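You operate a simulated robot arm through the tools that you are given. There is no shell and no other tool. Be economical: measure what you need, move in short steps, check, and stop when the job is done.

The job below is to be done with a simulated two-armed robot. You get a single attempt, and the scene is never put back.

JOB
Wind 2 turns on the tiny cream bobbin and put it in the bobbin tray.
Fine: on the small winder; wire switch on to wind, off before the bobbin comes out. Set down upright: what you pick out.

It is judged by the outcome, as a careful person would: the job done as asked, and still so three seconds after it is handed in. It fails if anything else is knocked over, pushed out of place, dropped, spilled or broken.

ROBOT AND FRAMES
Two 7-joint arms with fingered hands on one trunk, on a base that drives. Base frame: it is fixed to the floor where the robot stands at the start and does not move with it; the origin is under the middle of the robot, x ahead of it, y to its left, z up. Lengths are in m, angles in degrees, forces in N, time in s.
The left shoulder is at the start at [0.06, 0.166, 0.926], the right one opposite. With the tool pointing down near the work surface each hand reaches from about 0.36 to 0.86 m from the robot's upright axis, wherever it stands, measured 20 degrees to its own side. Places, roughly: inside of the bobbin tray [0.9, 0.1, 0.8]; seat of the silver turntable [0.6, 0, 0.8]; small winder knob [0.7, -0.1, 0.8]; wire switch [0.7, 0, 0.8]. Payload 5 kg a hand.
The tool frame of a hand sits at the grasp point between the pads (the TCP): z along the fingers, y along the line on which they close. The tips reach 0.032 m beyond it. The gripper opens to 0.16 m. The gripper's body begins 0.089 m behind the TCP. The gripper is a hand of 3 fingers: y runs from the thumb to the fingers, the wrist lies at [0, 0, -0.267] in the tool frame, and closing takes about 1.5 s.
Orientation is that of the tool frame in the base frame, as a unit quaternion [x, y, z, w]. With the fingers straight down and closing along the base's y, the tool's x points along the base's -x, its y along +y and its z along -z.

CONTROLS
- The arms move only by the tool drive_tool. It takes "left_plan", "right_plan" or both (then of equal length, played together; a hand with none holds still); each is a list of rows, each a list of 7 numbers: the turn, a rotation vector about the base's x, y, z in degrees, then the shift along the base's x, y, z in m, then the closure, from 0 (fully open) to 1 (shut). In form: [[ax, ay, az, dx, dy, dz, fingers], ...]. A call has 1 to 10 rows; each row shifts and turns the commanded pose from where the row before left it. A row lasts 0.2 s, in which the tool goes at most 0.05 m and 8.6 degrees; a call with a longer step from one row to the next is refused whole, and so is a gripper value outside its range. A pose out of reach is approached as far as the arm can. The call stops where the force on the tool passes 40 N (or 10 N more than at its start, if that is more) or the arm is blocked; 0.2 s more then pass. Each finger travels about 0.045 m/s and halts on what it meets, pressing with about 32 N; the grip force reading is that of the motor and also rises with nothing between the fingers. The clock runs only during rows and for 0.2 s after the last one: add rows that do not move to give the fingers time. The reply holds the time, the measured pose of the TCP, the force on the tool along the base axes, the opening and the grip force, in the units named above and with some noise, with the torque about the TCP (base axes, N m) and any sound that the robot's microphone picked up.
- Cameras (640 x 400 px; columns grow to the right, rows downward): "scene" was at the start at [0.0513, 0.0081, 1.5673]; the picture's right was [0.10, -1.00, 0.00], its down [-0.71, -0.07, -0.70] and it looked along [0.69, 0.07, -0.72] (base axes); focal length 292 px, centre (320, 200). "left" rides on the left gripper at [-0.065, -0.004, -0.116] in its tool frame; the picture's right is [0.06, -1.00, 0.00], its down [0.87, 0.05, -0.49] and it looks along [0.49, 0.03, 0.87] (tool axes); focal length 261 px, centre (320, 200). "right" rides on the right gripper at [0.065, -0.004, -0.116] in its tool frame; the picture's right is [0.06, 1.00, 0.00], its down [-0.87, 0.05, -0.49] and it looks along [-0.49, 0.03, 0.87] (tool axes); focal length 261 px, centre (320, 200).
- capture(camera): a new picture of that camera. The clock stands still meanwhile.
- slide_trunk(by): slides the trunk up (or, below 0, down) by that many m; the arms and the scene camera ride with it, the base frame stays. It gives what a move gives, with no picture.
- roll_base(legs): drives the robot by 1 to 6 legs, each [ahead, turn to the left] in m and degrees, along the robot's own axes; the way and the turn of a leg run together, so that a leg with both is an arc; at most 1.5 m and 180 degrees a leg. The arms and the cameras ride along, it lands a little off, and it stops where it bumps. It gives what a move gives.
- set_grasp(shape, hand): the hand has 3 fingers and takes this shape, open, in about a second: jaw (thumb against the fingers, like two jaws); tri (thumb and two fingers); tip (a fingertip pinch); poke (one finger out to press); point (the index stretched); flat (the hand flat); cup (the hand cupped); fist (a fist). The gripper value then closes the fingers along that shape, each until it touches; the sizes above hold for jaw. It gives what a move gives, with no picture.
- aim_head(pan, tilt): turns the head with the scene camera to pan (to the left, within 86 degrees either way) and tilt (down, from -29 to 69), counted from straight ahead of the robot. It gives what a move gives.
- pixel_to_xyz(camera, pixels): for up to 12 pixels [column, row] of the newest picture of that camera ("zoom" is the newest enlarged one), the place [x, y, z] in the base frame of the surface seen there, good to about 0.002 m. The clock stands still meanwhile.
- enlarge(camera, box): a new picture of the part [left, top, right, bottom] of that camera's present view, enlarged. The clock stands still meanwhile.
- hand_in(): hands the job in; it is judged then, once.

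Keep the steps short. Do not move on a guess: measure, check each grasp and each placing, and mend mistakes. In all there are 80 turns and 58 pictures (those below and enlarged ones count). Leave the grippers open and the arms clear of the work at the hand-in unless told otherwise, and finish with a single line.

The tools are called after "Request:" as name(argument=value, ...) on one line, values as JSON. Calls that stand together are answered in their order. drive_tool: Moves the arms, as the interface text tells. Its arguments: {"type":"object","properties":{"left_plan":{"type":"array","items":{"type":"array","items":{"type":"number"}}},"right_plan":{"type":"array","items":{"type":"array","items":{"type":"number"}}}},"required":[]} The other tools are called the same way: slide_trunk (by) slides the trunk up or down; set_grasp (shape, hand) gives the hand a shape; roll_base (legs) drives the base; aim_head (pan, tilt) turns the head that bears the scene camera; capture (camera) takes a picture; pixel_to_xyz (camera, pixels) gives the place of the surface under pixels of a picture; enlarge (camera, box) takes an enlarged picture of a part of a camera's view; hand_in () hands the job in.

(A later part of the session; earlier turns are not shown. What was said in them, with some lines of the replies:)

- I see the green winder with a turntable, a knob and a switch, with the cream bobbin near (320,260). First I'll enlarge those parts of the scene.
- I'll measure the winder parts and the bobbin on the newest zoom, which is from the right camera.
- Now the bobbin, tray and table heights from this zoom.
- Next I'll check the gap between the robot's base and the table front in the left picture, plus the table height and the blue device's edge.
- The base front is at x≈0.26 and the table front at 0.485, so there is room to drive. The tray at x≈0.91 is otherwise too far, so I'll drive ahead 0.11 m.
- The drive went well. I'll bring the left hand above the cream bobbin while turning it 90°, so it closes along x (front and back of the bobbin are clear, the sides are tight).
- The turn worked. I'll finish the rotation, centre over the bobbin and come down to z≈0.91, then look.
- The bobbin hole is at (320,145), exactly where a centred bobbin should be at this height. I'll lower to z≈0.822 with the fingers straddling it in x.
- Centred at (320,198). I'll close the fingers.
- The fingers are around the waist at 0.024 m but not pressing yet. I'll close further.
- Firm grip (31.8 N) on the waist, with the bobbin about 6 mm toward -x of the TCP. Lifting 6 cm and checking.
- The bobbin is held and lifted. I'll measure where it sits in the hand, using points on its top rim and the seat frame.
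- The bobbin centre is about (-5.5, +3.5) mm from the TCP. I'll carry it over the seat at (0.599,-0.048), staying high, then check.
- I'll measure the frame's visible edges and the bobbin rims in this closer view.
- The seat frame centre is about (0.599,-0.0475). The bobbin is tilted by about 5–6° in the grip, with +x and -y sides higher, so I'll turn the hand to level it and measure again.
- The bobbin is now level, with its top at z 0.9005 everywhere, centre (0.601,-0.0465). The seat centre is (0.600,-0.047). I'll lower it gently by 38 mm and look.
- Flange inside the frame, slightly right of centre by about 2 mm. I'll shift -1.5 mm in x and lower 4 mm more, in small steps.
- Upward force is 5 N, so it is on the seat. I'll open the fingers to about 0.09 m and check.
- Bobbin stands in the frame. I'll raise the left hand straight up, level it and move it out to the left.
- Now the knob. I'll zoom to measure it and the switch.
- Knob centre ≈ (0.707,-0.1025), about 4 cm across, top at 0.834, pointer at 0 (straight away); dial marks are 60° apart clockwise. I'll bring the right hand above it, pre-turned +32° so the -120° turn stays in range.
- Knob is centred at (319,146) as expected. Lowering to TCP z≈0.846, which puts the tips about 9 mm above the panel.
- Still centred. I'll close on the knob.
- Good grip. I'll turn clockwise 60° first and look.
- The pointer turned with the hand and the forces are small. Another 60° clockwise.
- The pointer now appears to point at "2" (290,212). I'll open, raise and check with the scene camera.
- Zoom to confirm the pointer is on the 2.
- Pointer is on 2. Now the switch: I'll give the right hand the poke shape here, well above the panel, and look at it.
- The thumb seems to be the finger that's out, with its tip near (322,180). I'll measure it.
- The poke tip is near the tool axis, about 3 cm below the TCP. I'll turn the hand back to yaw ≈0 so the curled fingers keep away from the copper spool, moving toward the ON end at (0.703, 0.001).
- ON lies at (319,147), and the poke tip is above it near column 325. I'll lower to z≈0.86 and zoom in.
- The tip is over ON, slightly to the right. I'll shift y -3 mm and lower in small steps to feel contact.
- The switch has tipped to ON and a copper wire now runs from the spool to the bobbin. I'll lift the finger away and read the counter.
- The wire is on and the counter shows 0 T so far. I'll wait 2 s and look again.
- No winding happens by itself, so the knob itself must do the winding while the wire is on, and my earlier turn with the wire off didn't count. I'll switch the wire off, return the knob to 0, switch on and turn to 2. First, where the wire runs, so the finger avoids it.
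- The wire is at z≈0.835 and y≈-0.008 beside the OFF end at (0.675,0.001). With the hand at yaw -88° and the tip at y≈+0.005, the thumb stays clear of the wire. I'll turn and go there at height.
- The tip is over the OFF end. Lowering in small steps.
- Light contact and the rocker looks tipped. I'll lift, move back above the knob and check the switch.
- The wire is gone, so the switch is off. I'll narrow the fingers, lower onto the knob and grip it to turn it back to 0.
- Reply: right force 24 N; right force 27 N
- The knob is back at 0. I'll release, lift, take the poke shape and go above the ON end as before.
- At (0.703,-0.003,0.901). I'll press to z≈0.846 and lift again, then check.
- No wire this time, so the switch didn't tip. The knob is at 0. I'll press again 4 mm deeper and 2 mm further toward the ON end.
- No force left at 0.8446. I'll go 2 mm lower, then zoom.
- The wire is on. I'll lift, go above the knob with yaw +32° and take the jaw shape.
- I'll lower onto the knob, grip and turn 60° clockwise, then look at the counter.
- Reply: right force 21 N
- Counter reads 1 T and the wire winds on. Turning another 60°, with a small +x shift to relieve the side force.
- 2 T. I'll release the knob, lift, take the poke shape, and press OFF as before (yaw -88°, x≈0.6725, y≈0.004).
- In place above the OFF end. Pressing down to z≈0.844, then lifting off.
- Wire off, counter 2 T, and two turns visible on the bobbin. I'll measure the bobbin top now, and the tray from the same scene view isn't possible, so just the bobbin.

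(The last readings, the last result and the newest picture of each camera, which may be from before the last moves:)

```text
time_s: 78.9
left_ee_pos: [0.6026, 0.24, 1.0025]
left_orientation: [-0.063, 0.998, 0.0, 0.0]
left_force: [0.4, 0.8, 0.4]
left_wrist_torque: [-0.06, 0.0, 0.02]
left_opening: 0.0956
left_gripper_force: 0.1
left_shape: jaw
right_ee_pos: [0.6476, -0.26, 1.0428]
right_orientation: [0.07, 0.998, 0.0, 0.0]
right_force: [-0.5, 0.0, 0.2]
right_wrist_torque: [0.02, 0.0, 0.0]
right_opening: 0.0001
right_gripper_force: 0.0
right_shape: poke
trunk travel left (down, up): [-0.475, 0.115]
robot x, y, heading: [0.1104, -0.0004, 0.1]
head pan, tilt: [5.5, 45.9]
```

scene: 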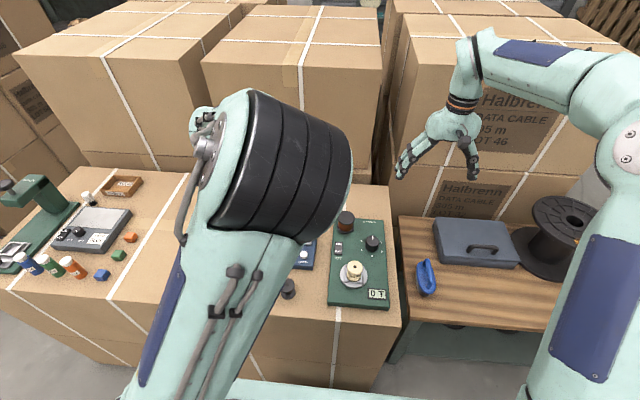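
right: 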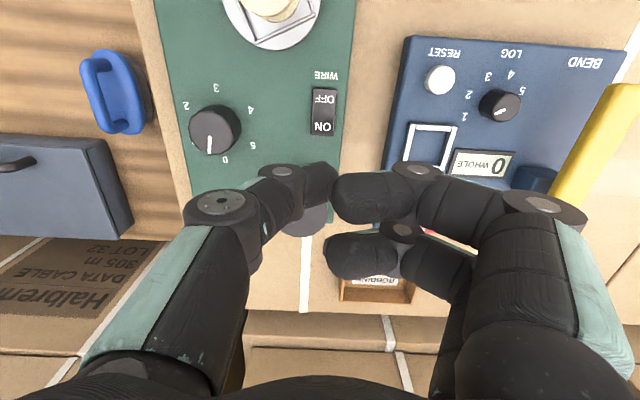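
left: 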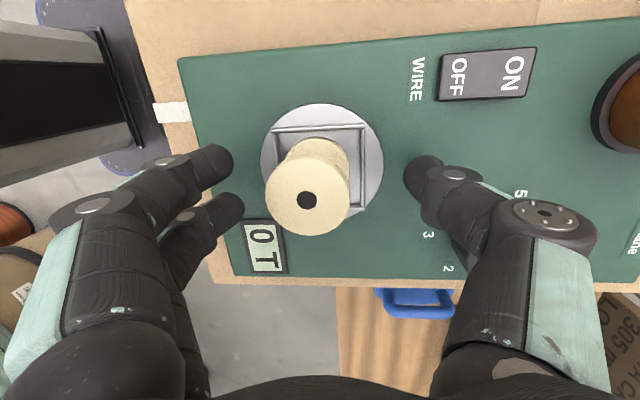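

Bobbin centre is (0.5965,-0.047), top 0.858. I'll bring the left hand above it with closing along y, which leaves room for the fingers in the tray.

Request:
drive_tool(left_plan=[[0, 0, -7.2, -0.001, -0.047, 0, 0.4], [0, 0, 0, -0.001, -0.048, 0, 0.4], [0, 0, 0, -0.001, -0.048, 0, 0.4], [0, 0, 0, -0.001, -0.048, 0, 0.4], [0, 0, 0, -0.001, -0.048, 0, 0.4], [0, 0, 0, 0, -0.0465, 0, 0.4], [0, 0, 0, 0, 0, -0.045, 0.4], [0, 0, 0, 0, 0, -0.025, 0.4], [0, 0, 0, 0, 0, 0, 0.4]])

Request:
capture(camera="left")

```text
time_s: 80.9
left_ee_pos: [0.6005, -0.047, 0.9295]
left_orientation: [-0.003, 1.0, -0.001, 0.0]
left_force: [-0.5, -0.9, -0.1]
left_wrist_torque: [0.02, 0.03, 0.0]
left_opening: 0.0957
left_gripper_force: 0.2
left_shape: jaw
right_ee_pos: [0.6467, -0.2601, 1.0447]
right_orientation: [0.069, 0.998, 0.001, 0.0]
right_force: [-0.3, 1.0, 0.5]
right_wrist_torque: [0.0, -0.02, 0.01]
right_opening: 0.0001
right_gripper_force: 0.1
right_shape: poke
trunk travel left (down, up): [-0.475, 0.115]
robot x, y, heading: [0.1109, 0.0051, 0.0]
head pan, tilt: [5.5, 45.9]
```

```text
9 pictures are left
```

left: 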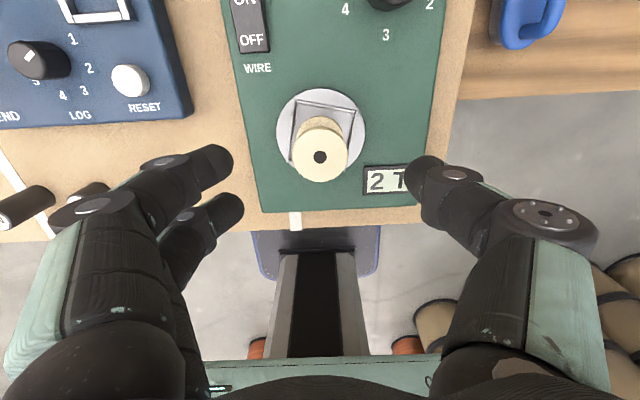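

The bobbin hole is at (320,156), about 2 mm toward -x. I'll correct that, lower to z≈0.857 and close.

Request:
drive_tool(left_plan=[[0, 0, 0, -0.003, 0, -0.04, 0.4], [0, 0, 0, 0, 0, -0.025, 0.4], [0, 0, 0, 0, 0, -0.008, 0.4], [0, 0, 0, 0, 0, 0, 0.6], [0, 0, 0, 0, 0, 0, 0.7], [0, 0, 0, 0, 0, 0, 0.8], [0, 0, 0, 0, 0, 0, 0.9], [0, 0, 0, 0, 0, 0, 1], [0, 0, 0, 0, 0, 0, 1], [0, 0, 0, 0, 0, 0, 1]])

Request:
drive_tool(left_plan=[[0, 0, 0, 0, 0, 0, 1], [0, 0, 0, 0, 0, 0, 1], [0, 0, 0, 0, 0, 0, 1]])

```text
time_s: 83.1
left_ee_pos: [0.594, -0.0457, 0.8585]
left_orientation: [-0.002, 1.0, 0.0, 0.0]
left_force: [-0.1, 0.2, 0.1]
left_wrist_torque: [0.01, 0.01, 0.02]
left_opening: 0.013
left_gripper_force: 32.4
left_shape: jaw
right_ee_pos: [0.6471, -0.2593, 1.0435]
right_orientation: [0.07, 0.998, 0.0, 0.0]
right_force: [-0.4, 0.7, -1.0]
right_wrist_torque: [-0.01, 0.03, 0.0]
right_opening: 0.0003
right_gripper_force: 0.1
right_shape: poke
trunk travel left (down, up): [-0.475, 0.115]
robot x, y, heading: [0.1096, -0.0028, -0.0]
head pan, tilt: [5.5, 45.9]
```

```text
time_s: 83.9
left_ee_pos: [0.5927, -0.0455, 0.8592]
left_orientation: [-0.003, 1.0, 0.0, 0.0]
left_force: [-0.4, -0.2, -0.6]
left_wrist_torque: [-0.01, 0.0, -0.02]
left_opening: 0.013
left_gripper_force: 31.8
left_shape: jaw
right_ee_pos: [0.6456, -0.2603, 1.0431]
right_orientation: [0.07, 0.998, 0.0, 0.0]
right_force: [-0.4, -0.6, 0.6]
right_wrist_torque: [-0.02, 0.0, 0.03]
right_opening: 0.0
right_gripper_force: 0.1
right_shape: poke
trunk travel left (down, up): [-0.475, 0.115]
robot x, y, heading: [0.1077, -0.0025, -0.0]
head pan, tilt: [5.5, 45.9]
```

Gripped (opening 0.013, 32 N). Lifting 8 cm and checking tilt and offset.

Request:
drive_tool(left_plan=[[0, 0, 0, 0, 0, 0.015, 1], [0, 0, 0, 0, 0, 0.03, 1], [0, 0, 0, 0, 0, 0.04, 1], [0, 0, 0, 0, 0, 0, 1]])

Request:
enlarge(camera="left", box=[240, 100, 400, 240])

```text
time_s: 84.9
left_ee_pos: [0.5944, -0.0487, 0.945]
left_orientation: [-0.003, 1.0, -0.001, -0.001]
left_force: [-0.1, 0.4, -1.0]
left_wrist_torque: [0.01, 0.01, -0.02]
left_opening: 0.0127
left_gripper_force: 31.7
left_shape: jaw
right_ee_pos: [0.6483, -0.2604, 1.0433]
right_orientation: [0.069, 0.998, 0.0, 0.0]
right_force: [0.9, -0.6, 0.0]
right_wrist_torque: [-0.01, -0.02, 0.0]
right_opening: 0.0
right_gripper_force: 0.0
right_shape: poke
trunk travel left (down, up): [-0.475, 0.115]
robot x, y, heading: [0.1099, 0.0022, -0.2]
head pan, tilt: [5.5, 45.9]
```

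```text
2.86 times, centred on (320, 170) of left
```

zoom: 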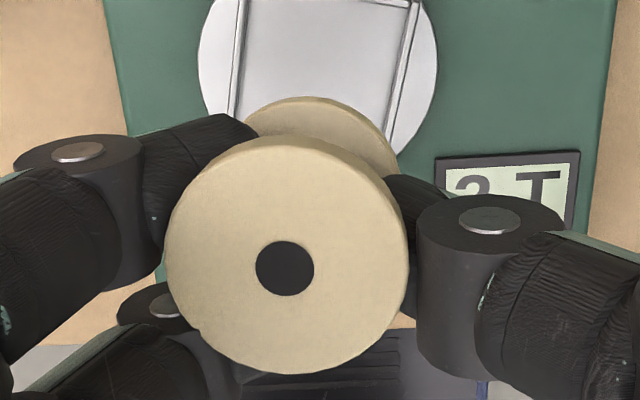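

Request:
pixel_to_xyz(camera="zoom", pixels=[[180, 270], [395, 270], [285, 160], [285, 360], [210, 330], [360, 330], [220, 200], [350, 190], [315, 105], [385, 150], [230, 270], [340, 270]])

```text
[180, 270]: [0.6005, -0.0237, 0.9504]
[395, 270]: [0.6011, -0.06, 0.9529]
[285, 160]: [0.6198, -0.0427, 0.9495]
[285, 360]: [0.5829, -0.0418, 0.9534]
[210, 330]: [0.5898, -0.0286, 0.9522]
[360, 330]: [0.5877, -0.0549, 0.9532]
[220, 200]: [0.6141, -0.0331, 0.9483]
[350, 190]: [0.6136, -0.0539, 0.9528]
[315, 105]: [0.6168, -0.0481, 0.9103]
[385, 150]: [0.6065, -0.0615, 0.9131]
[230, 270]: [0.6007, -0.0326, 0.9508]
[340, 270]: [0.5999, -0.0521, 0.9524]
```

The tilt is about the same as before. Before the tray move, I'll check how close the rear cartons are, from the last scene picture.

Request:
pixel_to_xyz(camera="scene", pixels=[[360, 176], [360, 160], [360, 120], [360, 80], [370, 190], [300, 80], [200, 100], [200, 160]])

Request:
drive_tool(left_plan=[[5, -4.7, 0, 0, 0, 0.02, 1], [0, 0, 0, 0, 0, 0, 1]])

```text
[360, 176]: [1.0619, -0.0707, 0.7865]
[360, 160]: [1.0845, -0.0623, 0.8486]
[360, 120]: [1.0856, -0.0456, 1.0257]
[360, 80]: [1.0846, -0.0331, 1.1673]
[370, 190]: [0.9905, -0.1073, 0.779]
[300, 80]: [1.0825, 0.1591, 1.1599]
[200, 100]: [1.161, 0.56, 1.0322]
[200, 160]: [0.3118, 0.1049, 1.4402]
```

```text
time_s: 85.5
left_ee_pos: [0.5942, -0.0473, 0.9641]
left_orientation: [-0.002, 0.998, 0.044, 0.042]
left_force: [0.2, -0.6, -0.6]
left_wrist_torque: [0.0, 0.02, -0.02]
left_opening: 0.0131
left_gripper_force: 31.9
left_shape: jaw
right_ee_pos: [0.648, -0.2588, 1.0424]
right_orientation: [0.07, 0.998, 0.0, 0.0]
right_force: [-0.3, 0.7, -0.3]
right_wrist_torque: [-0.03, 0.01, 0.02]
right_opening: 0.0
right_gripper_force: 0.0
right_shape: poke
trunk travel left (down, up): [-0.475, 0.115]
robot x, y, heading: [0.1096, -0.0007, 0.0]
head pan, tilt: [5.5, 45.9]
```

Cartons are at x≈1.083, so there's enough room. I'll carry the bobbin over the tray at this height.

Request:
drive_tool(left_plan=[[0, 0, 0, 0.039, 0.0175, 0, 1], [0, 0, 0, 0.039, 0.0175, 0, 1], [0, 0, 0, 0.039, 0.0175, 0, 1], [0, 0, 0, 0.039, 0.0175, 0, 1], [0, 0, 0, 0.039, 0.0175, 0, 1], [0, 0, 0, 0.039, 0.0175, 0, 1], [0, 0, 0, 0.039, 0.0175, 0, 1], [0, 0, 0, 0.039, 0.0175, 0, 1], [0, 0, 0, 0, 0, -0.03, 1], [0, 0, 0, 0, 0, 0, 1]])

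Request:
capture(camera="left")

```text
time_s: 87.7
left_ee_pos: [0.9064, 0.0957, 0.9346]
left_orientation: [-0.002, 0.998, 0.043, 0.041]
left_force: [0.0, 0.3, -0.4]
left_wrist_torque: [0.03, -0.02, -0.01]
left_opening: 0.013
left_gripper_force: 31.9
left_shape: jaw
right_ee_pos: [0.6477, -0.2591, 1.042]
right_orientation: [0.07, 0.998, 0.001, 0.0]
right_force: [0.2, 0.5, 0.4]
right_wrist_torque: [-0.02, 0.02, -0.04]
right_opening: 0.0
right_gripper_force: 0.1
right_shape: poke
trunk travel left (down, up): [-0.475, 0.115]
robot x, y, heading: [0.1109, 0.0, -0.0]
head pan, tilt: [5.5, 45.9]
```

```text
7 pictures are left
```

left: 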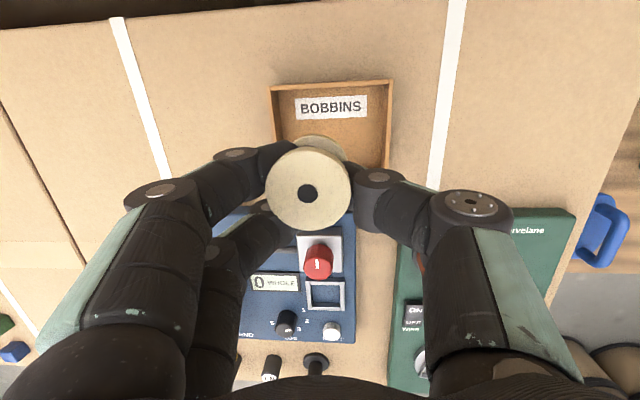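

I'll measure the bobbin in the hand and the tray walls and floor in this view.

Request:
pixel_to_xyz(camera="left", pixels=[[271, 188], [345, 188], [308, 155], [308, 225], [308, 190], [274, 86], [391, 81], [330, 84], [388, 130], [277, 130], [360, 140], [318, 262]])

```text
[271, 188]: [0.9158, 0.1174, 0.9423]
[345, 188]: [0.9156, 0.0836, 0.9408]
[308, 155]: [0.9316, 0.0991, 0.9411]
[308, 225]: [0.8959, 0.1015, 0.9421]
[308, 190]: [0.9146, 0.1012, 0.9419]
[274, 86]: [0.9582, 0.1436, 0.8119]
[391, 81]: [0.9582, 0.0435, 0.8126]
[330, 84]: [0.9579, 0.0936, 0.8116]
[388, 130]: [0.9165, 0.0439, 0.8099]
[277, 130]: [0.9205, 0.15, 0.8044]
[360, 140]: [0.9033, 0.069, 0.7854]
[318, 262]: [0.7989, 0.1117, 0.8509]
```

The bobbin is level with its centre at (0.9145,0.1005). The tray spans x 0.870–0.958 and y 0.044–0.144, floor 0.785. I'll check how wide the finger links are relative to the walls.

Request:
pixel_to_xyz(camera="left", pixels=[[365, 190], [380, 178], [396, 180], [400, 200], [262, 165], [235, 153], [215, 160], [195, 180], [262, 205], [310, 88], [310, 125], [340, 125]])

```text
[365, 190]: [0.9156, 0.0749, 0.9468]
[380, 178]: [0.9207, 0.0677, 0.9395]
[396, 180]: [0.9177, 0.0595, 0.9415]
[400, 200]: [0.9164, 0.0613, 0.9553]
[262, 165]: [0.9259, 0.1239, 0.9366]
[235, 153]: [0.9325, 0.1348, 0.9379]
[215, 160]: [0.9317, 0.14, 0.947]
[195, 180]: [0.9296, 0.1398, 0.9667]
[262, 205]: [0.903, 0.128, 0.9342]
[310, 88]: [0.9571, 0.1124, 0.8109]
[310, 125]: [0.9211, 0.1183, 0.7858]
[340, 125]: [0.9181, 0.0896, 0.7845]
```

Knuckle bottoms will stay about 5 mm above the walls at placement, so this is fine. I'll shift -5 mm in y and lower about 10.6 cm.

Request:
drive_tool(left_plan=[[0, 0, 0, 0, -0.005, -0.04, 1], [0, 0, 0, 0, 0, -0.04, 1], [0, 0, 0, 0, 0, -0.018, 1], [0, 0, 0, 0, 0, -0.008, 1], [0, 0, 0, 0, 0, 0, 1], [0, 0, 0, 0, 0, 0, 1]])

Request:
capture(camera="left")

```text
time_s: 89.1
left_ee_pos: [0.9055, 0.0866, 0.8282]
left_orientation: [-0.003, 0.998, 0.044, 0.041]
left_force: [-0.9, -0.1, -1.2]
left_wrist_torque: [-0.02, -0.01, -0.02]
left_opening: 0.013
left_gripper_force: 31.9
left_shape: jaw
right_ee_pos: [0.6469, -0.261, 1.0444]
right_orientation: [0.07, 0.998, 0.001, 0.0]
right_force: [-1.0, -0.2, 0.3]
right_wrist_torque: [-0.02, -0.01, 0.01]
right_opening: 0.0
right_gripper_force: 0.0
right_shape: poke
trunk travel left (down, up): [-0.475, 0.115]
robot x, y, heading: [0.1105, 0.0015, -0.2]
head pan, tilt: [5.5, 45.9]
```

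```text
6 pictures are left
```

left: 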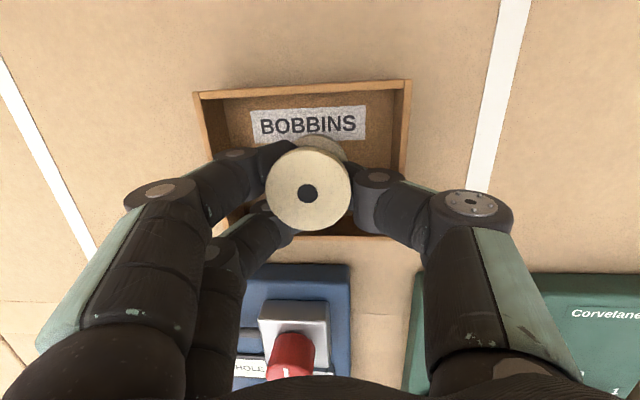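

Centred in the tray, with the bottom about 4 mm above the floor. I'll lower 3.5 mm more in small steps.

Request:
drive_tool(left_plan=[[0, 0, 0, 0, 0.001, -0.0015, 1], [0, 0, 0, 0, 0, -0.001, 1], [0, 0, 0, 0, 0, -0.001, 1], [0, 0, 0, 0, 0, 0, 1]])

Request:
pixel_to_xyz(camera="left", pixels=[[308, 210], [290, 190], [330, 190], [260, 100], [330, 110]])

```text
time_s: 90.1
left_ee_pos: [0.9074, 0.0888, 0.8251]
left_orientation: [-0.003, 0.998, 0.043, 0.04]
left_force: [-0.7, 0.3, -1.1]
left_wrist_torque: [0.0, 0.0, 0.03]
left_opening: 0.0131
left_gripper_force: 32.0
left_shape: jaw
right_ee_pos: [0.648, -0.2599, 1.0431]
right_orientation: [0.07, 0.998, 0.0, 0.0]
right_force: [-0.4, 0.1, 0.8]
right_wrist_torque: [-0.02, 0.04, -0.02]
right_opening: 0.0
right_gripper_force: 0.1
right_shape: poke
trunk travel left (down, up): [-0.475, 0.115]
robot x, y, heading: [0.1088, 0.0045, 0.2]
head pan, tilt: [5.5, 45.9]
```

```text
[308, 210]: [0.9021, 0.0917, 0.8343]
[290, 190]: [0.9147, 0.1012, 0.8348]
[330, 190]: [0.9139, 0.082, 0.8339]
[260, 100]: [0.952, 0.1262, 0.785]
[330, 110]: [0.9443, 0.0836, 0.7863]
```

The bottom is within about 1 mm of the floor. I'll open gently to about 0.055 m.

Request:
drive_tool(left_plan=[[0, 0, 0, 0, 0, 0, 0.92], [0, 0, 0, 0, 0, 0, 0.86], [0, 0, 0, 0, 0, 0, 0.8], [0, 0, 0, 0, 0, 0, 0.74], [0, 0, 0, 0, 0, 0, 0.69], [0, 0, 0, 0, 0, 0, 0.66], [0, 0, 0, 0, 0, 0, 0.66]])

Request:
capture(camera="left")

```text
time_s: 91.7
left_ee_pos: [0.9062, 0.0909, 0.8249]
left_orientation: [-0.003, 0.998, 0.045, 0.041]
left_force: [-0.5, 12.3, 2.7]
left_wrist_torque: [0.06, -0.01, 0.06]
left_opening: 0.0477
left_gripper_force: 0.0
left_shape: jaw
right_ee_pos: [0.6478, -0.2587, 1.0442]
right_orientation: [0.07, 0.998, 0.0, 0.0]
right_force: [0.1, -0.4, -0.5]
right_wrist_torque: [0.0, -0.02, 0.0]
right_opening: 0.0
right_gripper_force: 0.0
right_shape: poke
trunk travel left (down, up): [-0.475, 0.115]
robot x, y, heading: [0.1065, -0.0037, 0.2]
head pan, tilt: [5.5, 45.9]
```

```text
5 pictures are left
```

left: 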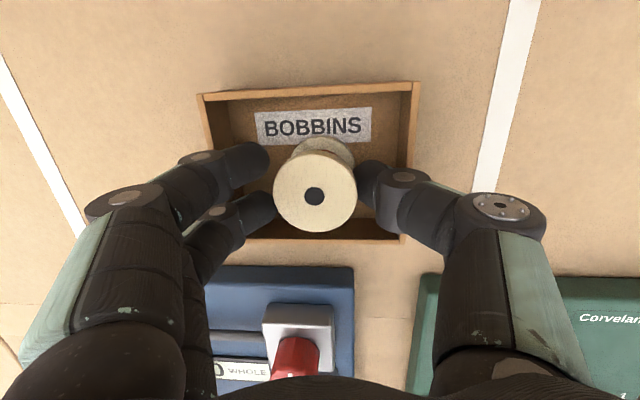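

There's a 12 N side force: the thumb presses the tray's -y wall. I'll measure the tray and bobbin before relieving it.

Request:
pixel_to_xyz(camera="left", pixels=[[202, 96], [416, 86], [310, 89], [412, 120], [207, 120], [300, 195], [330, 195], [314, 165], [314, 222], [365, 180], [262, 160], [385, 235]])

Request:
drive_tool(left_plan=[[0, 0, 0, 0, 0, 0, 0.69], [0, 0, 0, 0, 0, 0, 0.7], [0, 0, 0, 0, 0, 0, 0.7]])

```text
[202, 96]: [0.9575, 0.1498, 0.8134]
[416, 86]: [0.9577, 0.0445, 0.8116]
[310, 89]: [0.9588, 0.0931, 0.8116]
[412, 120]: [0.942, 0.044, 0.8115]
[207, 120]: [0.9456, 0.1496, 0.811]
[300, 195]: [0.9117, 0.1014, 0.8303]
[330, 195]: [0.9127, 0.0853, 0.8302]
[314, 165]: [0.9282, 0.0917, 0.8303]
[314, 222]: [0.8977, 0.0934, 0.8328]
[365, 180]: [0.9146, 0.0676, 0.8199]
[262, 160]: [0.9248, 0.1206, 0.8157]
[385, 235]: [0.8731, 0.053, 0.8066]
```

```text
time_s: 92.5
left_ee_pos: [0.907, 0.0901, 0.8254]
left_orientation: [-0.002, 0.998, 0.043, 0.041]
left_force: [2.3, 8.6, 3.3]
left_wrist_torque: [-0.04, -0.06, 0.11]
left_opening: 0.0435
left_gripper_force: 0.0
left_shape: jaw
right_ee_pos: [0.6479, -0.2593, 1.0439]
right_orientation: [0.07, 0.998, 0.0, -0.001]
right_force: [0.2, -0.7, -0.3]
right_wrist_torque: [-0.01, -0.01, -0.02]
right_opening: 0.0
right_gripper_force: 0.0
right_shape: poke
trunk travel left (down, up): [-0.475, 0.115]
robot x, y, heading: [0.1078, 0.0007, 0.2]
head pan, tilt: [5.5, 45.9]
```

The tray hasn't moved (y 0.044–0.150), so its true centre is y≈0.097. I'll regrip, shift 5 mm toward +y with a tiny lift, and lower again.

Request:
drive_tool(left_plan=[[0, 0, 0, 0, 0, 0, 0.85], [0, 0, 0, 0, 0, 0, 1], [0, 0, 0, 0, 0, 0, 1], [0, 0, 0, 0, 0, 0, 1], [0, 0, 0, 0, 0, 0.003, 1], [0, 0, 0, 0, 0.003, 0, 1], [0, 0, 0, 0, 0.003, 0, 1], [0, 0, 0, 0, 0, -0.003, 1], [0, 0, 0, 0, 0, 0, 1]])

```text
time_s: 94.5
left_ee_pos: [0.908, 0.0942, 0.8245]
left_orientation: [-0.002, 0.998, 0.045, 0.04]
left_force: [0.6, -0.6, -0.3]
left_wrist_torque: [-0.01, -0.01, -0.02]
left_opening: 0.0092
left_gripper_force: 31.8
left_shape: jaw
right_ee_pos: [0.6471, -0.2591, 1.0424]
right_orientation: [0.07, 0.998, -0.001, 0.0]
right_force: [0.1, 0.4, -0.2]
right_wrist_torque: [0.02, 0.02, 0.01]
right_opening: 0.0001
right_gripper_force: 0.0
right_shape: poke
trunk travel left (down, up): [-0.475, 0.115]
robot x, y, heading: [0.113, 0.0017, -0.1]
head pan, tilt: [5.5, 45.9]
```

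Shifted cleanly with no side force. Opening gently again.

Request:
drive_tool(left_plan=[[0, 0, 0, 0, 0, 0, 0.92], [0, 0, 0, 0, 0, 0, 0.86], [0, 0, 0, 0, 0, 0, 0.8], [0, 0, 0, 0, 0, 0, 0.74], [0, 0, 0, 0, 0, 0, 0.69], [0, 0, 0, 0, 0, 0, 0.66], [0, 0, 0, 0, 0, 0, 0.66]])

Request:
capture(camera="left")

```text
time_s: 96.1
left_ee_pos: [0.9071, 0.0958, 0.8249]
left_orientation: [-0.003, 0.998, 0.044, 0.04]
left_force: [0.4, 2.5, 2.9]
left_wrist_torque: [0.12, -0.02, 0.07]
left_opening: 0.0486
left_gripper_force: 0.0
left_shape: jaw
right_ee_pos: [0.6473, -0.2596, 1.0432]
right_orientation: [0.069, 0.998, 0.0, 0.0]
right_force: [-0.7, 0.3, 0.3]
right_wrist_torque: [-0.04, 0.01, 0.02]
right_opening: 0.0003
right_gripper_force: 0.0
right_shape: poke
trunk travel left (down, up): [-0.475, 0.115]
robot x, y, heading: [0.108, 0.0049, 0.2]
head pan, tilt: [5.5, 45.9]
```

```text
4 pictures are left
```

left: 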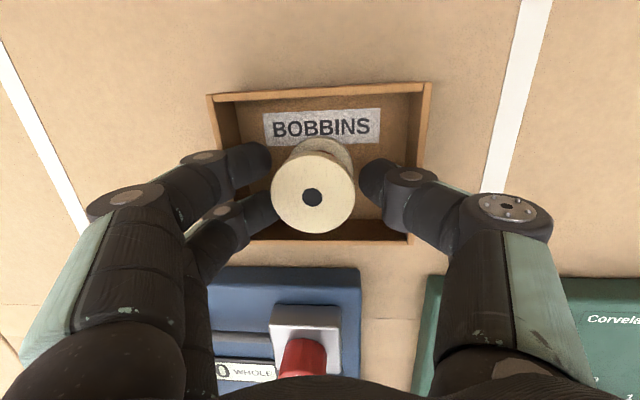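

The bobbin stands free with gaps on both sides and the side force is small. Raising slowly.

Request:
drive_tool(left_plan=[[0, 0, 0, 0, -0.0005, 0.005, 0.67], [0, 0, 0, 0, 0, 0.005, 0.67], [0, 0, 0, 0, 0, 0.005, 0.67]])

Request:
enlarge(camera="left", box=[220, 80, 420, 260])

```text
time_s: 96.9
left_ee_pos: [0.9056, 0.0942, 0.8399]
left_orientation: [-0.002, 0.998, 0.044, 0.041]
left_force: [0.4, 0.4, 0.3]
left_wrist_torque: [0.02, 0.04, 0.01]
left_opening: 0.0525
left_gripper_force: 0.0
left_shape: jaw
right_ee_pos: [0.6463, -0.2608, 1.0435]
right_orientation: [0.071, 0.998, 0.0, 0.0]
right_force: [0.6, 0.4, 0.3]
right_wrist_torque: [0.01, -0.01, -0.01]
right_opening: 0.0002
right_gripper_force: 0.0
right_shape: poke
trunk travel left (down, up): [-0.475, 0.115]
robot x, y, heading: [0.1091, -0.0001, 0.1]
head pan, tilt: [5.5, 45.9]
```

```text
2.22 times, centred on (320, 170) of left
```

zoom: 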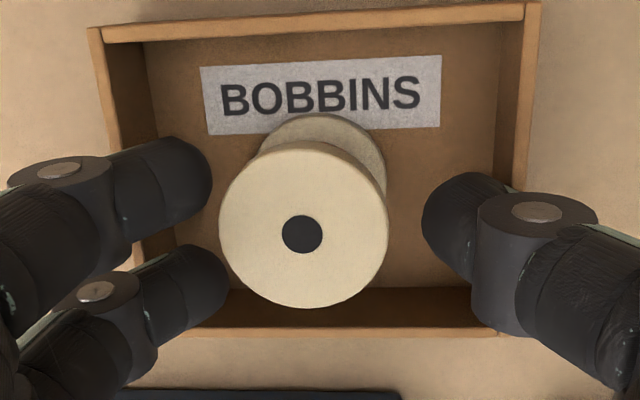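

Free on both sides and forces near zero. I'll open a bit more, rise straight up, level and draw back to the left.

Request:
drive_tool(left_plan=[[0, 0, 0, 0, 0.001, 0.004, 0.6], [0, 0, 0, 0, 0, 0.005, 0.55], [0, 0, 0, 0, 0, 0.02, 0.5], [0, 0, 0, 0, 0, 0.04, 0.4], [0, 0, 0, 0, 0, 0.045, 0.3], [0, 0, 0, 0, 0, 0.045, 0.2], [-5, 4.7, 0, -0.02, 0.02, 0.03, 0], [0, 0, 0, -0.04, 0.03, 0, 0], [0, 0, 0, -0.04, 0.03, 0, 0], [0, 0, 0, -0.04, 0.03, 0, 0]])

Request:
set_grasp(hand="right", shape="jaw")

Request:
drive_tool(left_plan=[[0, 0, 0, -0.03, 0.04, 0, 0], [0, 0, 0, -0.03, 0.04, 0, 0], [0, 0, 0, -0.03, 0.04, 0, 0], [0, 0, 0, 0, 0, 0, 0]])

Request:
capture(camera="scene")

```text
time_s: 99.1
left_ee_pos: [0.7665, 0.2057, 1.0289]
left_orientation: [-0.001, 1.0, -0.001, 0.001]
left_force: [-0.5, -0.4, 0.8]
left_wrist_torque: [-0.01, 0.0, -0.01]
left_opening: 0.1599
left_gripper_force: 0.0
left_shape: jaw
right_ee_pos: [0.6466, -0.259, 1.0447]
right_orientation: [0.069, 0.998, 0.0, -0.001]
right_force: [0.4, -0.3, -0.6]
right_wrist_torque: [-0.01, -0.03, 0.0]
right_opening: 0.0001
right_gripper_force: 0.0
right_shape: poke
trunk travel left (down, up): [-0.475, 0.115]
robot x, y, heading: [0.1075, 0.0003, -0.1]
head pan, tilt: [5.5, 45.9]
```

```text
time_s: 100.0
left_ee_pos: [0.7681, 0.2042, 1.0289]
left_orientation: [-0.003, 1.0, 0.0, 0.0]
left_force: [-0.6, 0.1, 0.6]
left_wrist_torque: [0.02, -0.03, 0.0]
left_opening: 0.1599
left_gripper_force: 0.1
left_shape: jaw
right_ee_pos: [0.6475, -0.2606, 1.0435]
right_orientation: [0.07, 0.998, 0.0, -0.001]
right_force: [0.3, -0.1, -0.6]
right_wrist_torque: [-0.02, 0.01, -0.03]
right_opening: 0.1601
right_gripper_force: 0.0
right_shape: jaw
trunk travel left (down, up): [-0.475, 0.115]
robot x, y, heading: [0.1095, -0.002, -0.2]
head pan, tilt: [5.5, 45.9]
```

```text
time_s: 101.0
left_ee_pos: [0.6789, 0.326, 1.0271]
left_orientation: [-0.001, 1.0, -0.001, 0.0]
left_force: [-0.3, -0.4, 0.0]
left_wrist_torque: [0.01, -0.02, 0.03]
left_opening: 0.1599
left_gripper_force: 0.0
left_shape: jaw
right_ee_pos: [0.6468, -0.2607, 1.0421]
right_orientation: [0.071, 0.997, 0.0, -0.001]
right_force: [-0.4, -0.5, -1.1]
right_wrist_torque: [0.05, -0.02, -0.02]
right_opening: 0.16
right_gripper_force: 0.0
right_shape: jaw
trunk travel left (down, up): [-0.475, 0.115]
robot x, y, heading: [0.1096, -0.0014, -0.3]
head pan, tilt: [5.5, 45.9]
```

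```text
2 pictures are left
```

scene: 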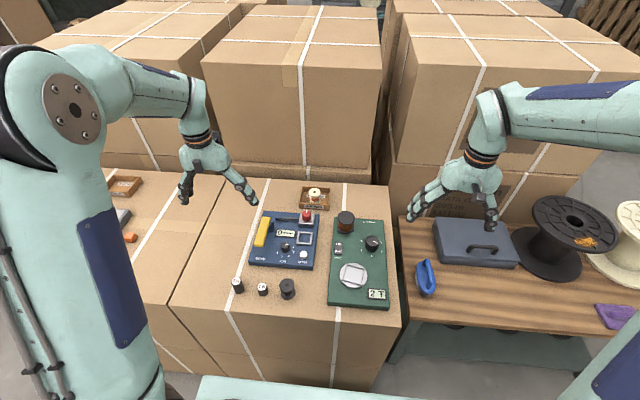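

Everything else is in place and the bobbin is in the tray. One zoom to confirm it stands upright.

Request:
enlarge(camera="scene", box=[270, 170, 400, 260])

```text
4.44 times, centred on (335, 215) of scene
```

zoom: 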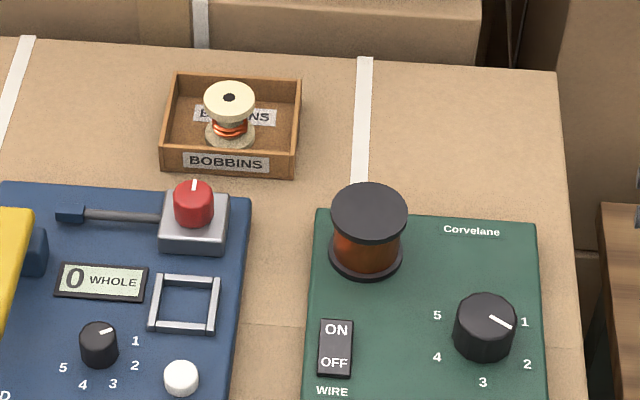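

The bobbin stands upright in the tray with its two turns, the wire switch is off, and both hands are open and clear. Handing in.

Request:
hand_in()

```text
The job is handed in.
```

The cream bobbin has 2 turns wound on it (the counter read 2 T) and stands upright in the bobbin tray, with the wire switched off before it came out.
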